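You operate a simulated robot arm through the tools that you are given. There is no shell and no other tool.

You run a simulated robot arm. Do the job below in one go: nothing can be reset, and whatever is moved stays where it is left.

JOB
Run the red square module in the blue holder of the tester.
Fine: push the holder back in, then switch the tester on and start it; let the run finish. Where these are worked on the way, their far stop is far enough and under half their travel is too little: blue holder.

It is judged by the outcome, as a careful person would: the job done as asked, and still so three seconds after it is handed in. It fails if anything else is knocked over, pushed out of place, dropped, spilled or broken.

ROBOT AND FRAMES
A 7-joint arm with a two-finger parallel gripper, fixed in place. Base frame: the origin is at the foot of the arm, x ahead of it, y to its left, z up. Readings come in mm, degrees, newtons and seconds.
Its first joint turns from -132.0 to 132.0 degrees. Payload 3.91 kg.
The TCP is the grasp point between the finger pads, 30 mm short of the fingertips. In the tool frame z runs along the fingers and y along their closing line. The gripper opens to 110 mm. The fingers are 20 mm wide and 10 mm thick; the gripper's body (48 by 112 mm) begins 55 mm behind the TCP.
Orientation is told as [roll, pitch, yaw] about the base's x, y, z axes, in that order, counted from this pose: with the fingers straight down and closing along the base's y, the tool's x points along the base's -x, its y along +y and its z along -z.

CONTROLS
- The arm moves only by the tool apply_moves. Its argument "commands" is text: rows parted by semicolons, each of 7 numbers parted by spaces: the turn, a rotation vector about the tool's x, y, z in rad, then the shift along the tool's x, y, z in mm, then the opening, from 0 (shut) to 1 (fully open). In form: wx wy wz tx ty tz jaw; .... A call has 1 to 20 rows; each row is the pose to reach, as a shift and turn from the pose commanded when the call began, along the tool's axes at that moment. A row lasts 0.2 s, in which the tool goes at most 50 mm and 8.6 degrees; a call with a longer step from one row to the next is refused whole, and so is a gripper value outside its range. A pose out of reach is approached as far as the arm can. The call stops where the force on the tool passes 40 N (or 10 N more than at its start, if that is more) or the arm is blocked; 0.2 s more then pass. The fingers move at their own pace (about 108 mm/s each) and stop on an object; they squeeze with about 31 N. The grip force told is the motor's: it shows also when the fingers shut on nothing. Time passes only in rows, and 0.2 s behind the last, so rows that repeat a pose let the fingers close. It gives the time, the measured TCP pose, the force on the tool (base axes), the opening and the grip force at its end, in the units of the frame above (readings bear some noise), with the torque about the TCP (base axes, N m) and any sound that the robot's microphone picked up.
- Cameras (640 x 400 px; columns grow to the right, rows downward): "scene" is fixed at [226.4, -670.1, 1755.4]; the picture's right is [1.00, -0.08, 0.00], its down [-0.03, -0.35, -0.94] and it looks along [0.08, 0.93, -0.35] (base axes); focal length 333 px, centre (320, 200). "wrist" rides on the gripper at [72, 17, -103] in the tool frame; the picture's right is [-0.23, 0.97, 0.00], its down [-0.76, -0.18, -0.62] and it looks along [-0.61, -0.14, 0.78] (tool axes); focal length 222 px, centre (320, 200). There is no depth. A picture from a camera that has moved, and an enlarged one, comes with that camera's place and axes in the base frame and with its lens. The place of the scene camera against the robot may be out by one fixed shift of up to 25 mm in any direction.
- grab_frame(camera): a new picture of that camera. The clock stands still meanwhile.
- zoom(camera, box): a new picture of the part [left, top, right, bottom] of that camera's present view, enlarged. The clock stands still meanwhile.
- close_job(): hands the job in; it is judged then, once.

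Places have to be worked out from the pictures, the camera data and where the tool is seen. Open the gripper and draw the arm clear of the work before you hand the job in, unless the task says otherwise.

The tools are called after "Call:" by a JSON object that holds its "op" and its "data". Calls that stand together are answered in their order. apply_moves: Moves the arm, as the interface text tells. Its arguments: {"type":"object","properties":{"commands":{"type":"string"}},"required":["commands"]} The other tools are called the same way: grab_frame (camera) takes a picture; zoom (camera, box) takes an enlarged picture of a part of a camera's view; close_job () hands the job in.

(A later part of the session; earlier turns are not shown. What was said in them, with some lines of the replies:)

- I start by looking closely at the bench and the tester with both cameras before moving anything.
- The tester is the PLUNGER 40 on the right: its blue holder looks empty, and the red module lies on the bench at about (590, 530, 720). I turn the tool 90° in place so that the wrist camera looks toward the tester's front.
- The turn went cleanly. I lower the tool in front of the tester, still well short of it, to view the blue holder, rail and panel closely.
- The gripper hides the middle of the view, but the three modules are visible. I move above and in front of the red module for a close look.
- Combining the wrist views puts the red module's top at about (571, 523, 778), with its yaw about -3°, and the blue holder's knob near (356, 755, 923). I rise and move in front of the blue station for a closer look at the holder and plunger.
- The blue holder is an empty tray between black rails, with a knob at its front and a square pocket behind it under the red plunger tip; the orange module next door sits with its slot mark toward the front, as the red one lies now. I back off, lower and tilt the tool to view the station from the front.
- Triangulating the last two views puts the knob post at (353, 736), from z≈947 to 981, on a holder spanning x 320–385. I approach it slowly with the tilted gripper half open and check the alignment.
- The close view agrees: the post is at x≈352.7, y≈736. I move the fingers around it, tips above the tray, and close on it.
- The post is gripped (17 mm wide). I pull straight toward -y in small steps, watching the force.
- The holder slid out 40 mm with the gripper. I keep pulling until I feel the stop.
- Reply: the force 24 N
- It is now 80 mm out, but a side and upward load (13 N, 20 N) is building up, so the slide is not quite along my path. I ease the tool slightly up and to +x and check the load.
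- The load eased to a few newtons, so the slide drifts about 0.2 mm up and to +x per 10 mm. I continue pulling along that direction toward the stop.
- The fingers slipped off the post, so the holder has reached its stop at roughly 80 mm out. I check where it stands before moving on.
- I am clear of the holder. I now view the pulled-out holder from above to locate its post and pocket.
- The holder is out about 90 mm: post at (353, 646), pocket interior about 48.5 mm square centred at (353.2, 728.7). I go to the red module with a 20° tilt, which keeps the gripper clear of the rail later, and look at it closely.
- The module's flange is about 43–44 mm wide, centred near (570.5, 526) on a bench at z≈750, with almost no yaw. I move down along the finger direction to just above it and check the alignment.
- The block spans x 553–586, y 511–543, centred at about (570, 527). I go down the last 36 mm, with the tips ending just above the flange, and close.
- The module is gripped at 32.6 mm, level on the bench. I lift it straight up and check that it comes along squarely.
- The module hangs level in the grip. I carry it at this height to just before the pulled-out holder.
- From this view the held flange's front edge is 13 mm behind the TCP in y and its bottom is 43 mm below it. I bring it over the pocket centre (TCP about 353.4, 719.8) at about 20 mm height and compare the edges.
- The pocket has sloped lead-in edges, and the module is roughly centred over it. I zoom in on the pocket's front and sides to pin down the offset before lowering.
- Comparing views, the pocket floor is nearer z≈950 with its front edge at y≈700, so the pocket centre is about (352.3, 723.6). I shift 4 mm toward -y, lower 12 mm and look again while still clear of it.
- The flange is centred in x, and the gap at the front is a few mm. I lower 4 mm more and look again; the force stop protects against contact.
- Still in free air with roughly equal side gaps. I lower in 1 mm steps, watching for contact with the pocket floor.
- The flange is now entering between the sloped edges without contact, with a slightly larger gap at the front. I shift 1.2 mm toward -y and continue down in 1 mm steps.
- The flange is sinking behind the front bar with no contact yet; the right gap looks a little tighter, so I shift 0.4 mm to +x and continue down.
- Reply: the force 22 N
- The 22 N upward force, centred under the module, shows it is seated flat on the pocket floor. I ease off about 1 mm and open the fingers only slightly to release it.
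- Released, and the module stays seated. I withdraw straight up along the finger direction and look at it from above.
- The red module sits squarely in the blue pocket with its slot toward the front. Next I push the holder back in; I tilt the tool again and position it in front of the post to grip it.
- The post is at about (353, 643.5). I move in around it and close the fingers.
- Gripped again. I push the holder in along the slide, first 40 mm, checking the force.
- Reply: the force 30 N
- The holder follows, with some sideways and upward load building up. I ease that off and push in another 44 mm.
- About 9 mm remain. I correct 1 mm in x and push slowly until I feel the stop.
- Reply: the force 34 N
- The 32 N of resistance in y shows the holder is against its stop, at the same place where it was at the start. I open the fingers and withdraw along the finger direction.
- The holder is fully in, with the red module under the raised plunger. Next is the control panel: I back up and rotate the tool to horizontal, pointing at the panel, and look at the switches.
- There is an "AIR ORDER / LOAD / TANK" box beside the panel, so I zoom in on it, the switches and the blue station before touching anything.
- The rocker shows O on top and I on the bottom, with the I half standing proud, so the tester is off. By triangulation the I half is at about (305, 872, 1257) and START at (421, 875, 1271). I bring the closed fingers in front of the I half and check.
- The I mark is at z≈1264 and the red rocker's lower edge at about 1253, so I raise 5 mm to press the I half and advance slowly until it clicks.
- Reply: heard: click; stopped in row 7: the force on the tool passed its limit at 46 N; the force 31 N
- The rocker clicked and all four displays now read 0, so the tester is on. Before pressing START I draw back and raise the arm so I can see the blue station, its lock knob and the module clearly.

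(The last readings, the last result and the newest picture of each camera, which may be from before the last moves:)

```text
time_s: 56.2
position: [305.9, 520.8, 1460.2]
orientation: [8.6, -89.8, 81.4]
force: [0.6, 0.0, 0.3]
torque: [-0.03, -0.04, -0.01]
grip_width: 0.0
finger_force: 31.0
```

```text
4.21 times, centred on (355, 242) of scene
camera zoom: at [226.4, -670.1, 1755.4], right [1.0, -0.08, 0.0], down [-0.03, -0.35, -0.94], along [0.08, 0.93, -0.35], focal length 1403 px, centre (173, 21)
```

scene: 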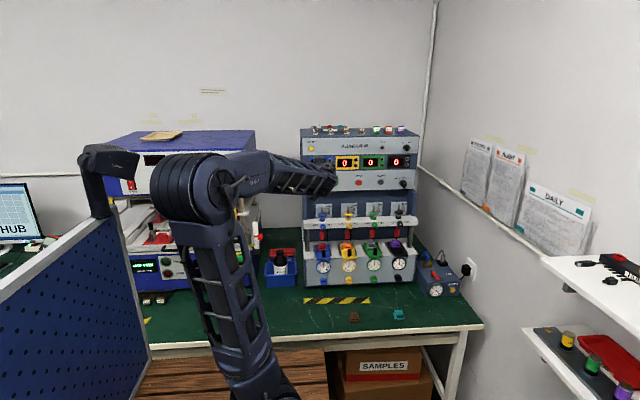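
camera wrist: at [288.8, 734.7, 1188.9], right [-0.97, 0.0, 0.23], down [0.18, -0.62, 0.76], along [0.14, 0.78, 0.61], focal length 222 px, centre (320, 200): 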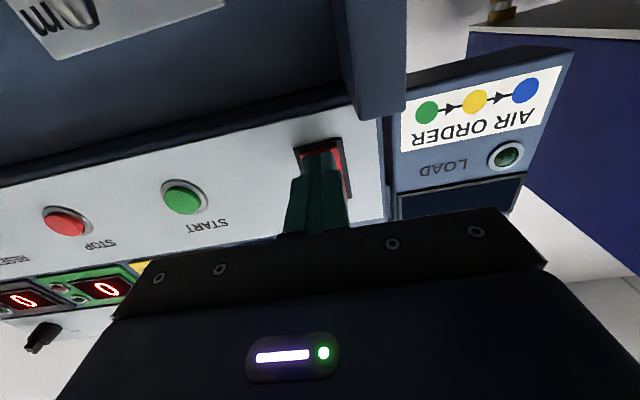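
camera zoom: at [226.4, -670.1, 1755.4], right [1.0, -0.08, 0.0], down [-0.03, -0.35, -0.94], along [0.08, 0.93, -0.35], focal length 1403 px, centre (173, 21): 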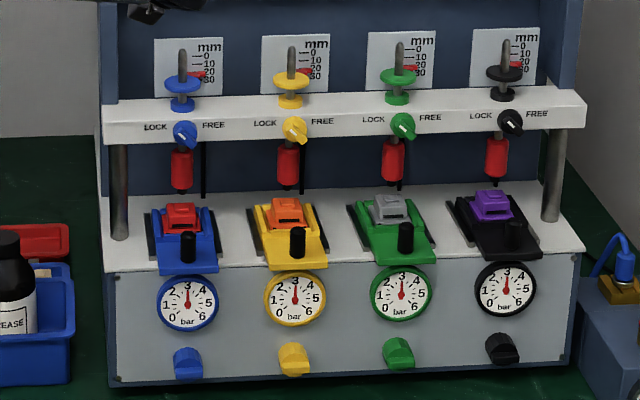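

All lock knobs point to FREE and the red module sits in the blue holder just like its neighbours. I now move the closed fingers in front of the START button.

Call:
{"op": "apply_moves", "data": {"commands": "0 0 0 38 -23 5 0; 0 0 0 76 -46 10 0; 0 0 0 114 -69 15 0; 0 0 0 152 -92 20 0; 0 0 0 188 -114 30 0; 0 0 0 188 -114 75 0; 0 0 0 188 -114 120 0; 0 0 0 188 -114 165 0; 0 0 0 188 -114 210 0; 0 0 0 188 -114 250 0; 0 0 0 188 -114 275 0; 0 0 0 188 -114 275 0"}}

Call:
{"op": "grab_frame", "data": {"camera": "wrist"}}

Call:
{"op": "zoom", "data": {"camera": "wrist", "box": [230, 60, 430, 220]}}

```text
time_s: 58.8
position: [419.0, 794.5, 1270.8]
orientation: [3.6, -89.8, 86.3]
force: [-0.7, -0.1, -1.0]
torque: [0.0, -0.04, 0.0]
grip_width: 0.0
finger_force: 31.1
```

```text
taken
camera wrist: at [402.3, 690.6, 1198.5], right [-0.97, 0.0, 0.23], down [0.18, -0.62, 0.76], along [0.14, 0.78, 0.6], focal length 222 px, centre (320, 200)
```

wrist: 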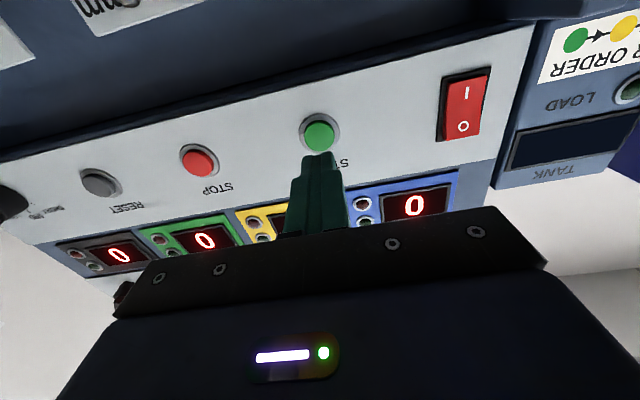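

```text
2.50 times, centred on (330, 140) of wrist
camera zoom: at [402.3, 690.6, 1198.5], right [-0.97, 0.0, 0.23], down [0.18, -0.62, 0.76], along [0.14, 0.78, 0.6], focal length 555 px, centre (295, 350)
```

zoom: 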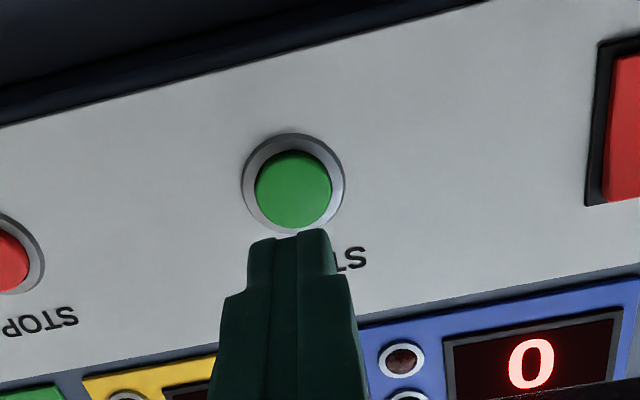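

START is straight ahead of the fingertips. I press it gently in small steps.

Call:
{"op": "apply_moves", "data": {"commands": "0 0 0 0 -1 22 0; 0 0 0 0 -1 36 0; 0 0 0 0 -1 39 0; 0 0 0 0 -1 41 0; 0 0 0 0 -1 43 0; 0 0 0 0 -1 45 0"}}

Call:
{"op": "grab_frame", "data": {"camera": "wrist"}}

```text
time_s: 60.2
position: [420.7, 840.8, 1270.6]
orientation: [-1.9, -89.8, 91.9]
force: [0.4, 0.1, -0.4]
torque: [-0.01, 0.01, 0.0]
grip_width: 0.0
finger_force: 31.2
```

```text
taken
camera wrist: at [403.7, 735.8, 1199.5], right [-0.97, 0.0, 0.23], down [0.18, -0.62, 0.76], along [0.14, 0.78, 0.6], focal length 222 px, centre (320, 200)
```

wrist: 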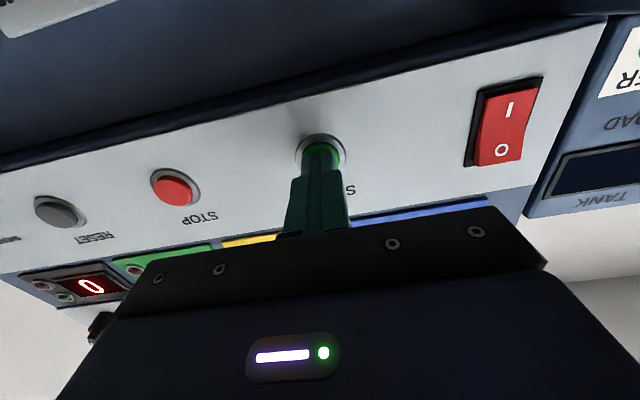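

No contact yet at y≈841. I continue in 1.5–2 mm steps until the button clicks.

Call:
{"op": "apply_moves", "data": {"commands": "0 0 0 0 0 2 0; 0 0 0 0 0 4 0; 0 0 0 0 0 5.5 0; 0 0 0 0 0 7 0; 0 0 0 0 0 7 0"}}

Call:
{"op": "zoom", "data": {"camera": "scene", "box": [295, 125, 425, 205]}}

```text
time_s: 61.1
position: [421.0, 844.4, 1271.8]
orientation: [-5.5, -89.6, 95.3]
force: [-5.0, -31.3, 2.8]
torque: [0.14, 0.06, 0.16]
grip_width: 0.1
finger_force: 30.9
heard: click
stopped in row 4: the force on the tool passed its limit at 46 N (the readings are from after the stop); the commanded pose is now the measured one
```

```text
4.92 times, centred on (360, 165) of scene
camera zoom: at [226.4, -670.1, 1755.4], right [1.0, -0.08, 0.0], down [-0.03, -0.35, -0.94], along [0.08, 0.93, -0.35], focal length 1640 px, centre (123, 372)
```

zoom: 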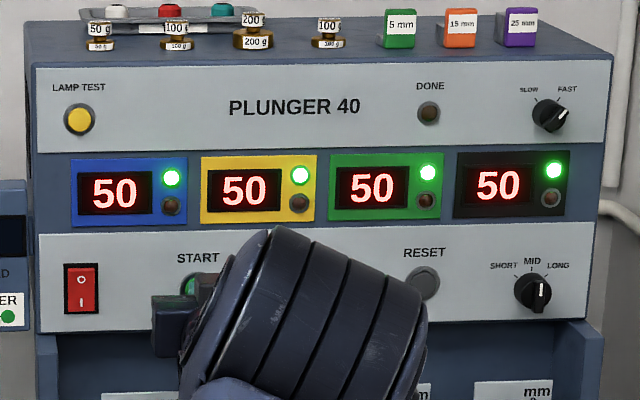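

START clicked: all four stations show green lamps and their displays are counting. I withdraw straight back, well clear, and let the run go on.

Call:
{"op": "apply_moves", "data": {"commands": "0 0 0 0 0 -20 0; 0 0 0 0 0 -60 0; 0 0 0 0 0 -105 0; 0 0 0 0 0 -150 0; 0 0 0 0 0 -195 0; 0 0 0 0 0 -240 0; 0 0 0 -40 20 -265 0; 0 0 0 -80 45 -285 0; 0 0 0 -120 70 -305 0; 0 0 0 -160 95 -325 0; 0 0 0 -200 115 -340 0; 0 0 0 -200 115 -340 0"}}

Call:
{"op": "zoom", "data": {"camera": "scene", "box": [295, 120, 425, 205]}}

Call:
{"op": "zoom", "data": {"camera": "scene", "box": [290, 195, 420, 290]}}

```text
refused: row 7 steps farther than a row can; nothing moved
```

```text
4.71 times, centred on (360, 162) of scene
camera zoom: at [226.4, -670.1, 1755.4], right [1.0, -0.08, 0.0], down [-0.03, -0.35, -0.94], along [0.08, 0.93, -0.35], focal length 1568 px, centre (132, 376)
```

zoom: 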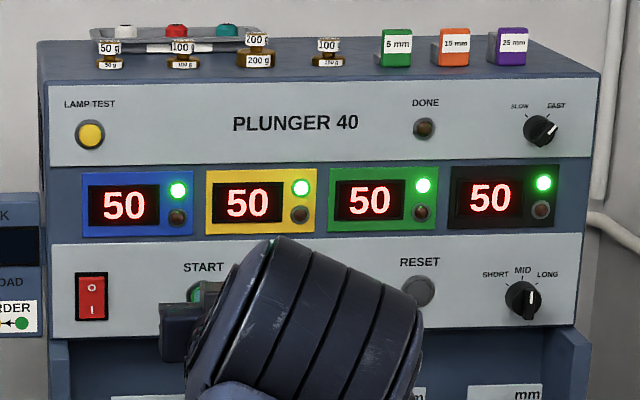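

```text
4.21 times, centred on (355, 242) of scene
camera zoom: at [226.4, -670.1, 1755.4], right [1.0, -0.08, 0.0], down [-0.03, -0.35, -0.94], along [0.08, 0.93, -0.35], focal length 1403 px, centre (173, 21)
```

zoom: 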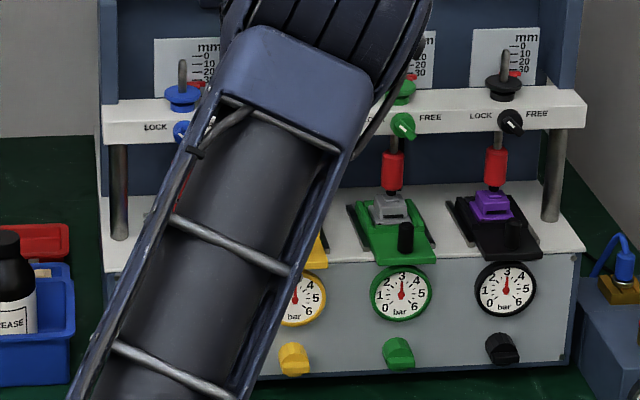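

One row's step was a little too long, so nothing moved. I repeat the withdrawal with shorter steps.

Call:
{"op": "apply_moves", "data": {"commands": "0 0 0 0 0 -20 0; 0 0 0 0 0 -60 0; 0 0 0 0 0 -105 0; 0 0 0 0 0 -150 0; 0 0 0 0 0 -195 0; 0 0 0 0 0 -240 0; 0 0 0 -30 20 -260 0; 0 0 0 -65 40 -275 0; 0 0 0 -100 60 -290 0; 0 0 0 -135 80 -305 0; 0 0 0 -170 100 -320 0; 0 0 0 -200 115 -335 0; 0 0 0 -200 115 -335 0"}}

Call:
{"op": "zoom", "data": {"camera": "scene", "box": [275, 120, 425, 205]}}

Call:
{"op": "zoom", "data": {"camera": "scene", "box": [290, 195, 420, 290]}}

```text
time_s: 64.0
position: [304.1, 511.9, 1471.5]
orientation: [4.9, -89.7, 85.2]
force: [0.1, -0.3, -0.1]
torque: [0.02, -0.02, 0.03]
grip_width: 0.0
finger_force: 31.1
```

```text
4.27 times, centred on (350, 162) of scene
camera zoom: at [226.4, -670.1, 1755.4], right [1.0, -0.08, 0.0], down [-0.03, -0.35, -0.94], along [0.08, 0.93, -0.35], focal length 1422 px, centre (192, 360)
```

zoom: 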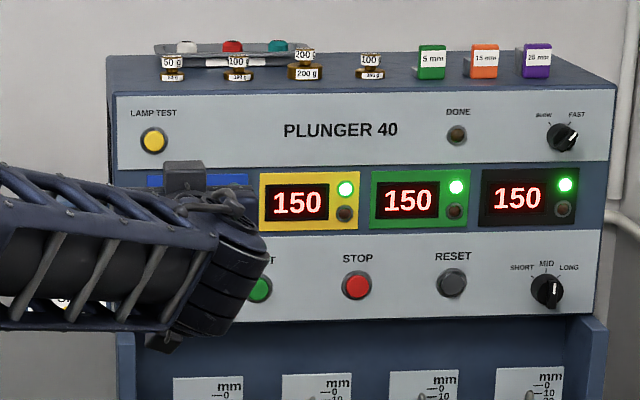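

```text
4.21 times, centred on (355, 242) of scene
camera zoom: at [226.4, -670.1, 1755.4], right [1.0, -0.08, 0.0], down [-0.03, -0.35, -0.94], along [0.08, 0.93, -0.35], focal length 1403 px, centre (173, 21)
```

zoom: 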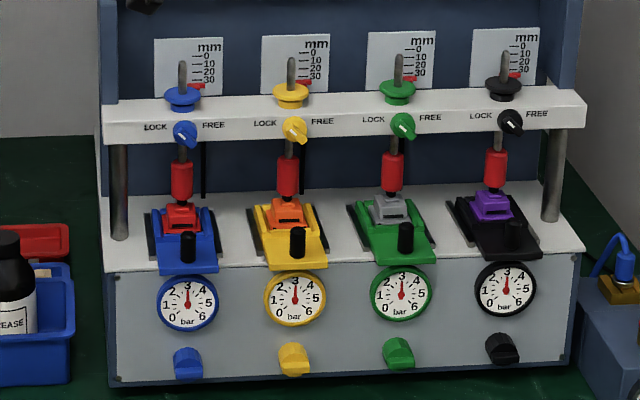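

The plungers are working on the modules and the counters read 150. I move the arm a bit further aside so I can see the blue display, and wait.

Call:
{"op": "apply_moves", "data": {"commands": "0 0 0 0 30 -30 0; 0 0 0 0 60 -60 0.2; 0 0 0 0 90 -80 0.4; 0 0 0 0 110 -90 0.4; 0 0 0 0 110 -90 0.4; 0 0 0 0 110 -90 0.4; 0 0 0 0 110 -90 0.4; 0 0 0 0 110 -90 0.4; 0 0 0 0 110 -90 0.4; 0 0 0 0 110 -90 0.4; 0 0 0 0 110 -90 0.4; 0 0 0 0 110 -90 0.4; 0 0 0 0 110 -90 0.4; 0 0 0 0 110 -90 0.4; 0 0 0 0 110 -90 0.4"}}

Call:
{"op": "zoom", "data": {"camera": "scene", "box": [275, 120, 425, 205]}}

Call:
{"op": "zoom", "data": {"camera": "scene", "box": [290, 195, 420, 290]}}

```text
time_s: 67.2
position: [194.2, 422.6, 1472.9]
orientation: [1.4, -89.7, 88.6]
force: [0.1, -0.5, -0.4]
torque: [0.01, 0.03, 0.0]
grip_width: 43.9
finger_force: 0.1
```

```text
4.27 times, centred on (350, 162) of scene
camera zoom: at [226.4, -670.1, 1755.4], right [1.0, -0.08, 0.0], down [-0.03, -0.35, -0.94], along [0.08, 0.93, -0.35], focal length 1422 px, centre (192, 360)
```

zoom: 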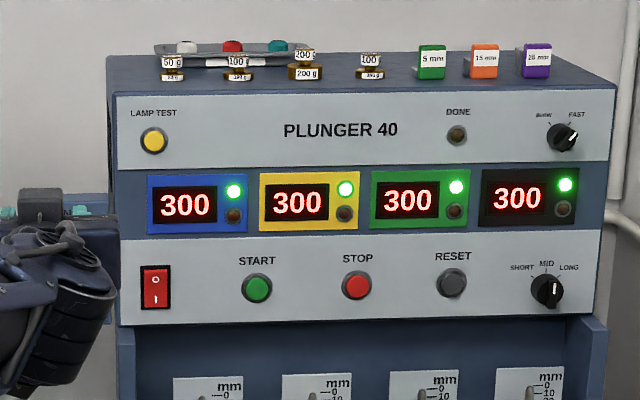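

```text
4.21 times, centred on (355, 242) of scene
camera zoom: at [226.4, -670.1, 1755.4], right [1.0, -0.08, 0.0], down [-0.03, -0.35, -0.94], along [0.08, 0.93, -0.35], focal length 1403 px, centre (173, 21)
```

zoom: 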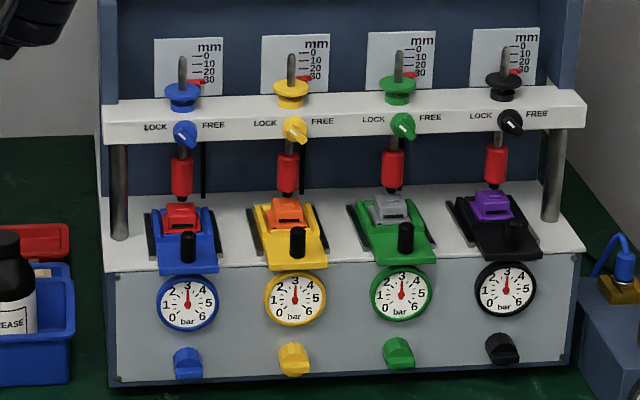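

All four run together at 300 counts with green lamps, and DONE is not lit yet. I hold still and wait.

Call:
{"op": "apply_moves", "data": {"commands": "0 0 0 0 0 0 0.4; 0 0 0 0 0 0 0.4; 0 0 0 0 0 0 0.4; 0 0 0 0 0 0 0.4; 0 0 0 0 0 0 0.4; 0 0 0 0 0 0 0.4; 0 0 0 0 0 0 0.4; 0 0 0 0 0 0 0.4; 0 0 0 0 0 0 0.4; 0 0 0 0 0 0 0.4; 0 0 0 0 0 0 0.4; 0 0 0 0 0 0 0.4; 0 0 0 0 0 0 0.4; 0 0 0 0 0 0 0.4; 0 0 0 0 0 0 0.4; 0 0 0 0 0 0 0.4; 0 0 0 0 0 0 0.4; 0 0 0 0 0 0 0.4; 0 0 0 0 0 0 0.4; 0 0 0 0 0 0 0.4"}}

Call:
{"op": "zoom", "data": {"camera": "scene", "box": [275, 120, 425, 205]}}

```text
time_s: 71.3
position: [193.5, 422.8, 1472.7]
orientation: [1.5, -89.7, 88.6]
force: [-1.2, 0.6, 0.9]
torque: [0.0, -0.01, 0.04]
grip_width: 44.2
finger_force: 0.0
```

```text
4.27 times, centred on (350, 162) of scene
camera zoom: at [226.4, -670.1, 1755.4], right [1.0, -0.08, 0.0], down [-0.03, -0.35, -0.94], along [0.08, 0.93, -0.35], focal length 1422 px, centre (192, 360)
```

zoom: 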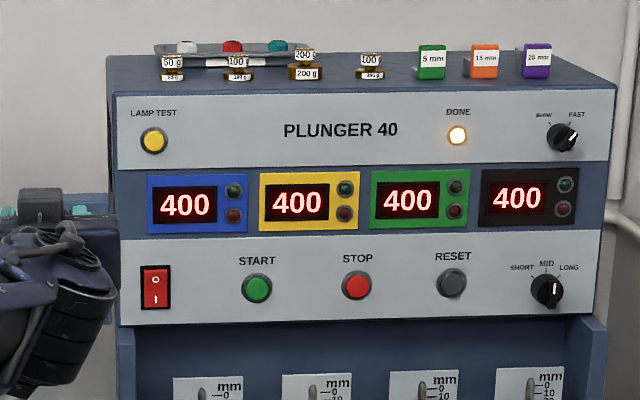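

The DONE lamp is lit and all counters stopped at 400 with no fault lamps. I open the gripper fully and check the whole bench before handing in.

Call:
{"op": "apply_moves", "data": {"commands": "0 0 0 0 0 0 0.7; 0 0 0 0 0 0 1; 0 0 0 0 0 0 1; 0 0 0 0 0 0 1"}}

Call:
{"op": "grab_frame", "data": {"camera": "scene"}}

Call:
{"op": "zoom", "data": {"camera": "scene", "box": [290, 195, 420, 290]}}

Call:
{"op": "zoom", "data": {"camera": "scene", "box": [275, 120, 425, 205]}}

```text
time_s: 72.3
position: [194.4, 422.7, 1472.9]
orientation: [1.4, -89.7, 88.8]
force: [0.0, 0.5, -0.1]
torque: [0.0, 0.0, 0.02]
grip_width: 110.0
finger_force: 0.1
```

```text
taken
```

scene: 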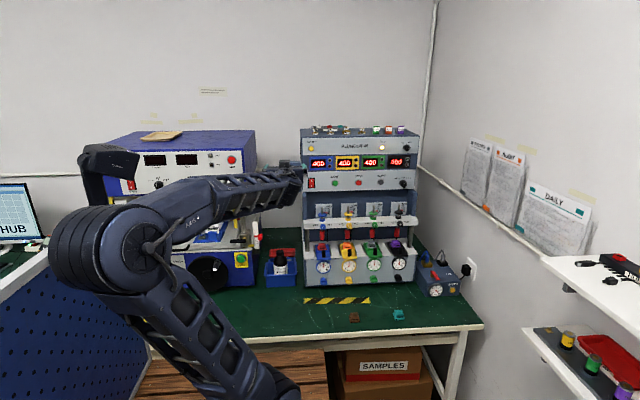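

```text
4.21 times, centred on (355, 242) of scene
camera zoom: at [226.4, -670.1, 1755.4], right [1.0, -0.08, 0.0], down [-0.03, -0.35, -0.94], along [0.08, 0.93, -0.35], focal length 1403 px, centre (173, 21)
```

zoom: 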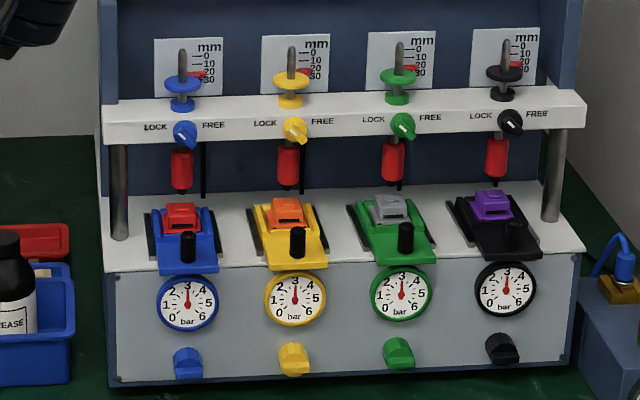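

```text
4.27 times, centred on (350, 162) of scene
camera zoom: at [226.4, -670.1, 1755.4], right [1.0, -0.08, 0.0], down [-0.03, -0.35, -0.94], along [0.08, 0.93, -0.35], focal length 1422 px, centre (192, 360)
```

zoom: 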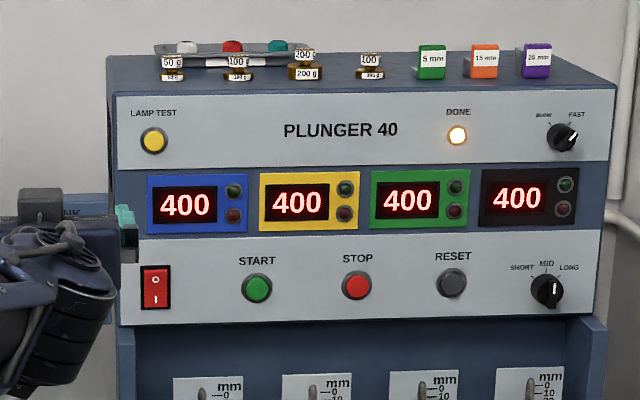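

The run has finished: DONE is lit, the plungers are back up and the red module sits in the blue holder, which is fully in. The gripper is open, the arm is clear and nothing else on the bench has moved, so I hand the job in.

Call:
{"op": "close_job", "data": {}}

```text
The job is handed in.
```

The red square module has been run in the blue holder of the PLUNGER 40 tester, and the run finished. The DONE lamp is lit, the blue display stopped at 400, and the blue fault lamp did not come on.

- **Module and holder:** I pulled the blue holder out to its stop, set the red module in its pocket with the slot mark facing front, and pushed the holder back in until it hit its far stop.
- **Tester:** I switched it on at the rocker and pressed START. The yellow, green and black stations ran at the same time and also stopped at 400.
- **Bench:** In the last pictures nothing was knocked over or out of place. I handed the job in with the gripper open and the arm drawn clear, and left the tester switched on.
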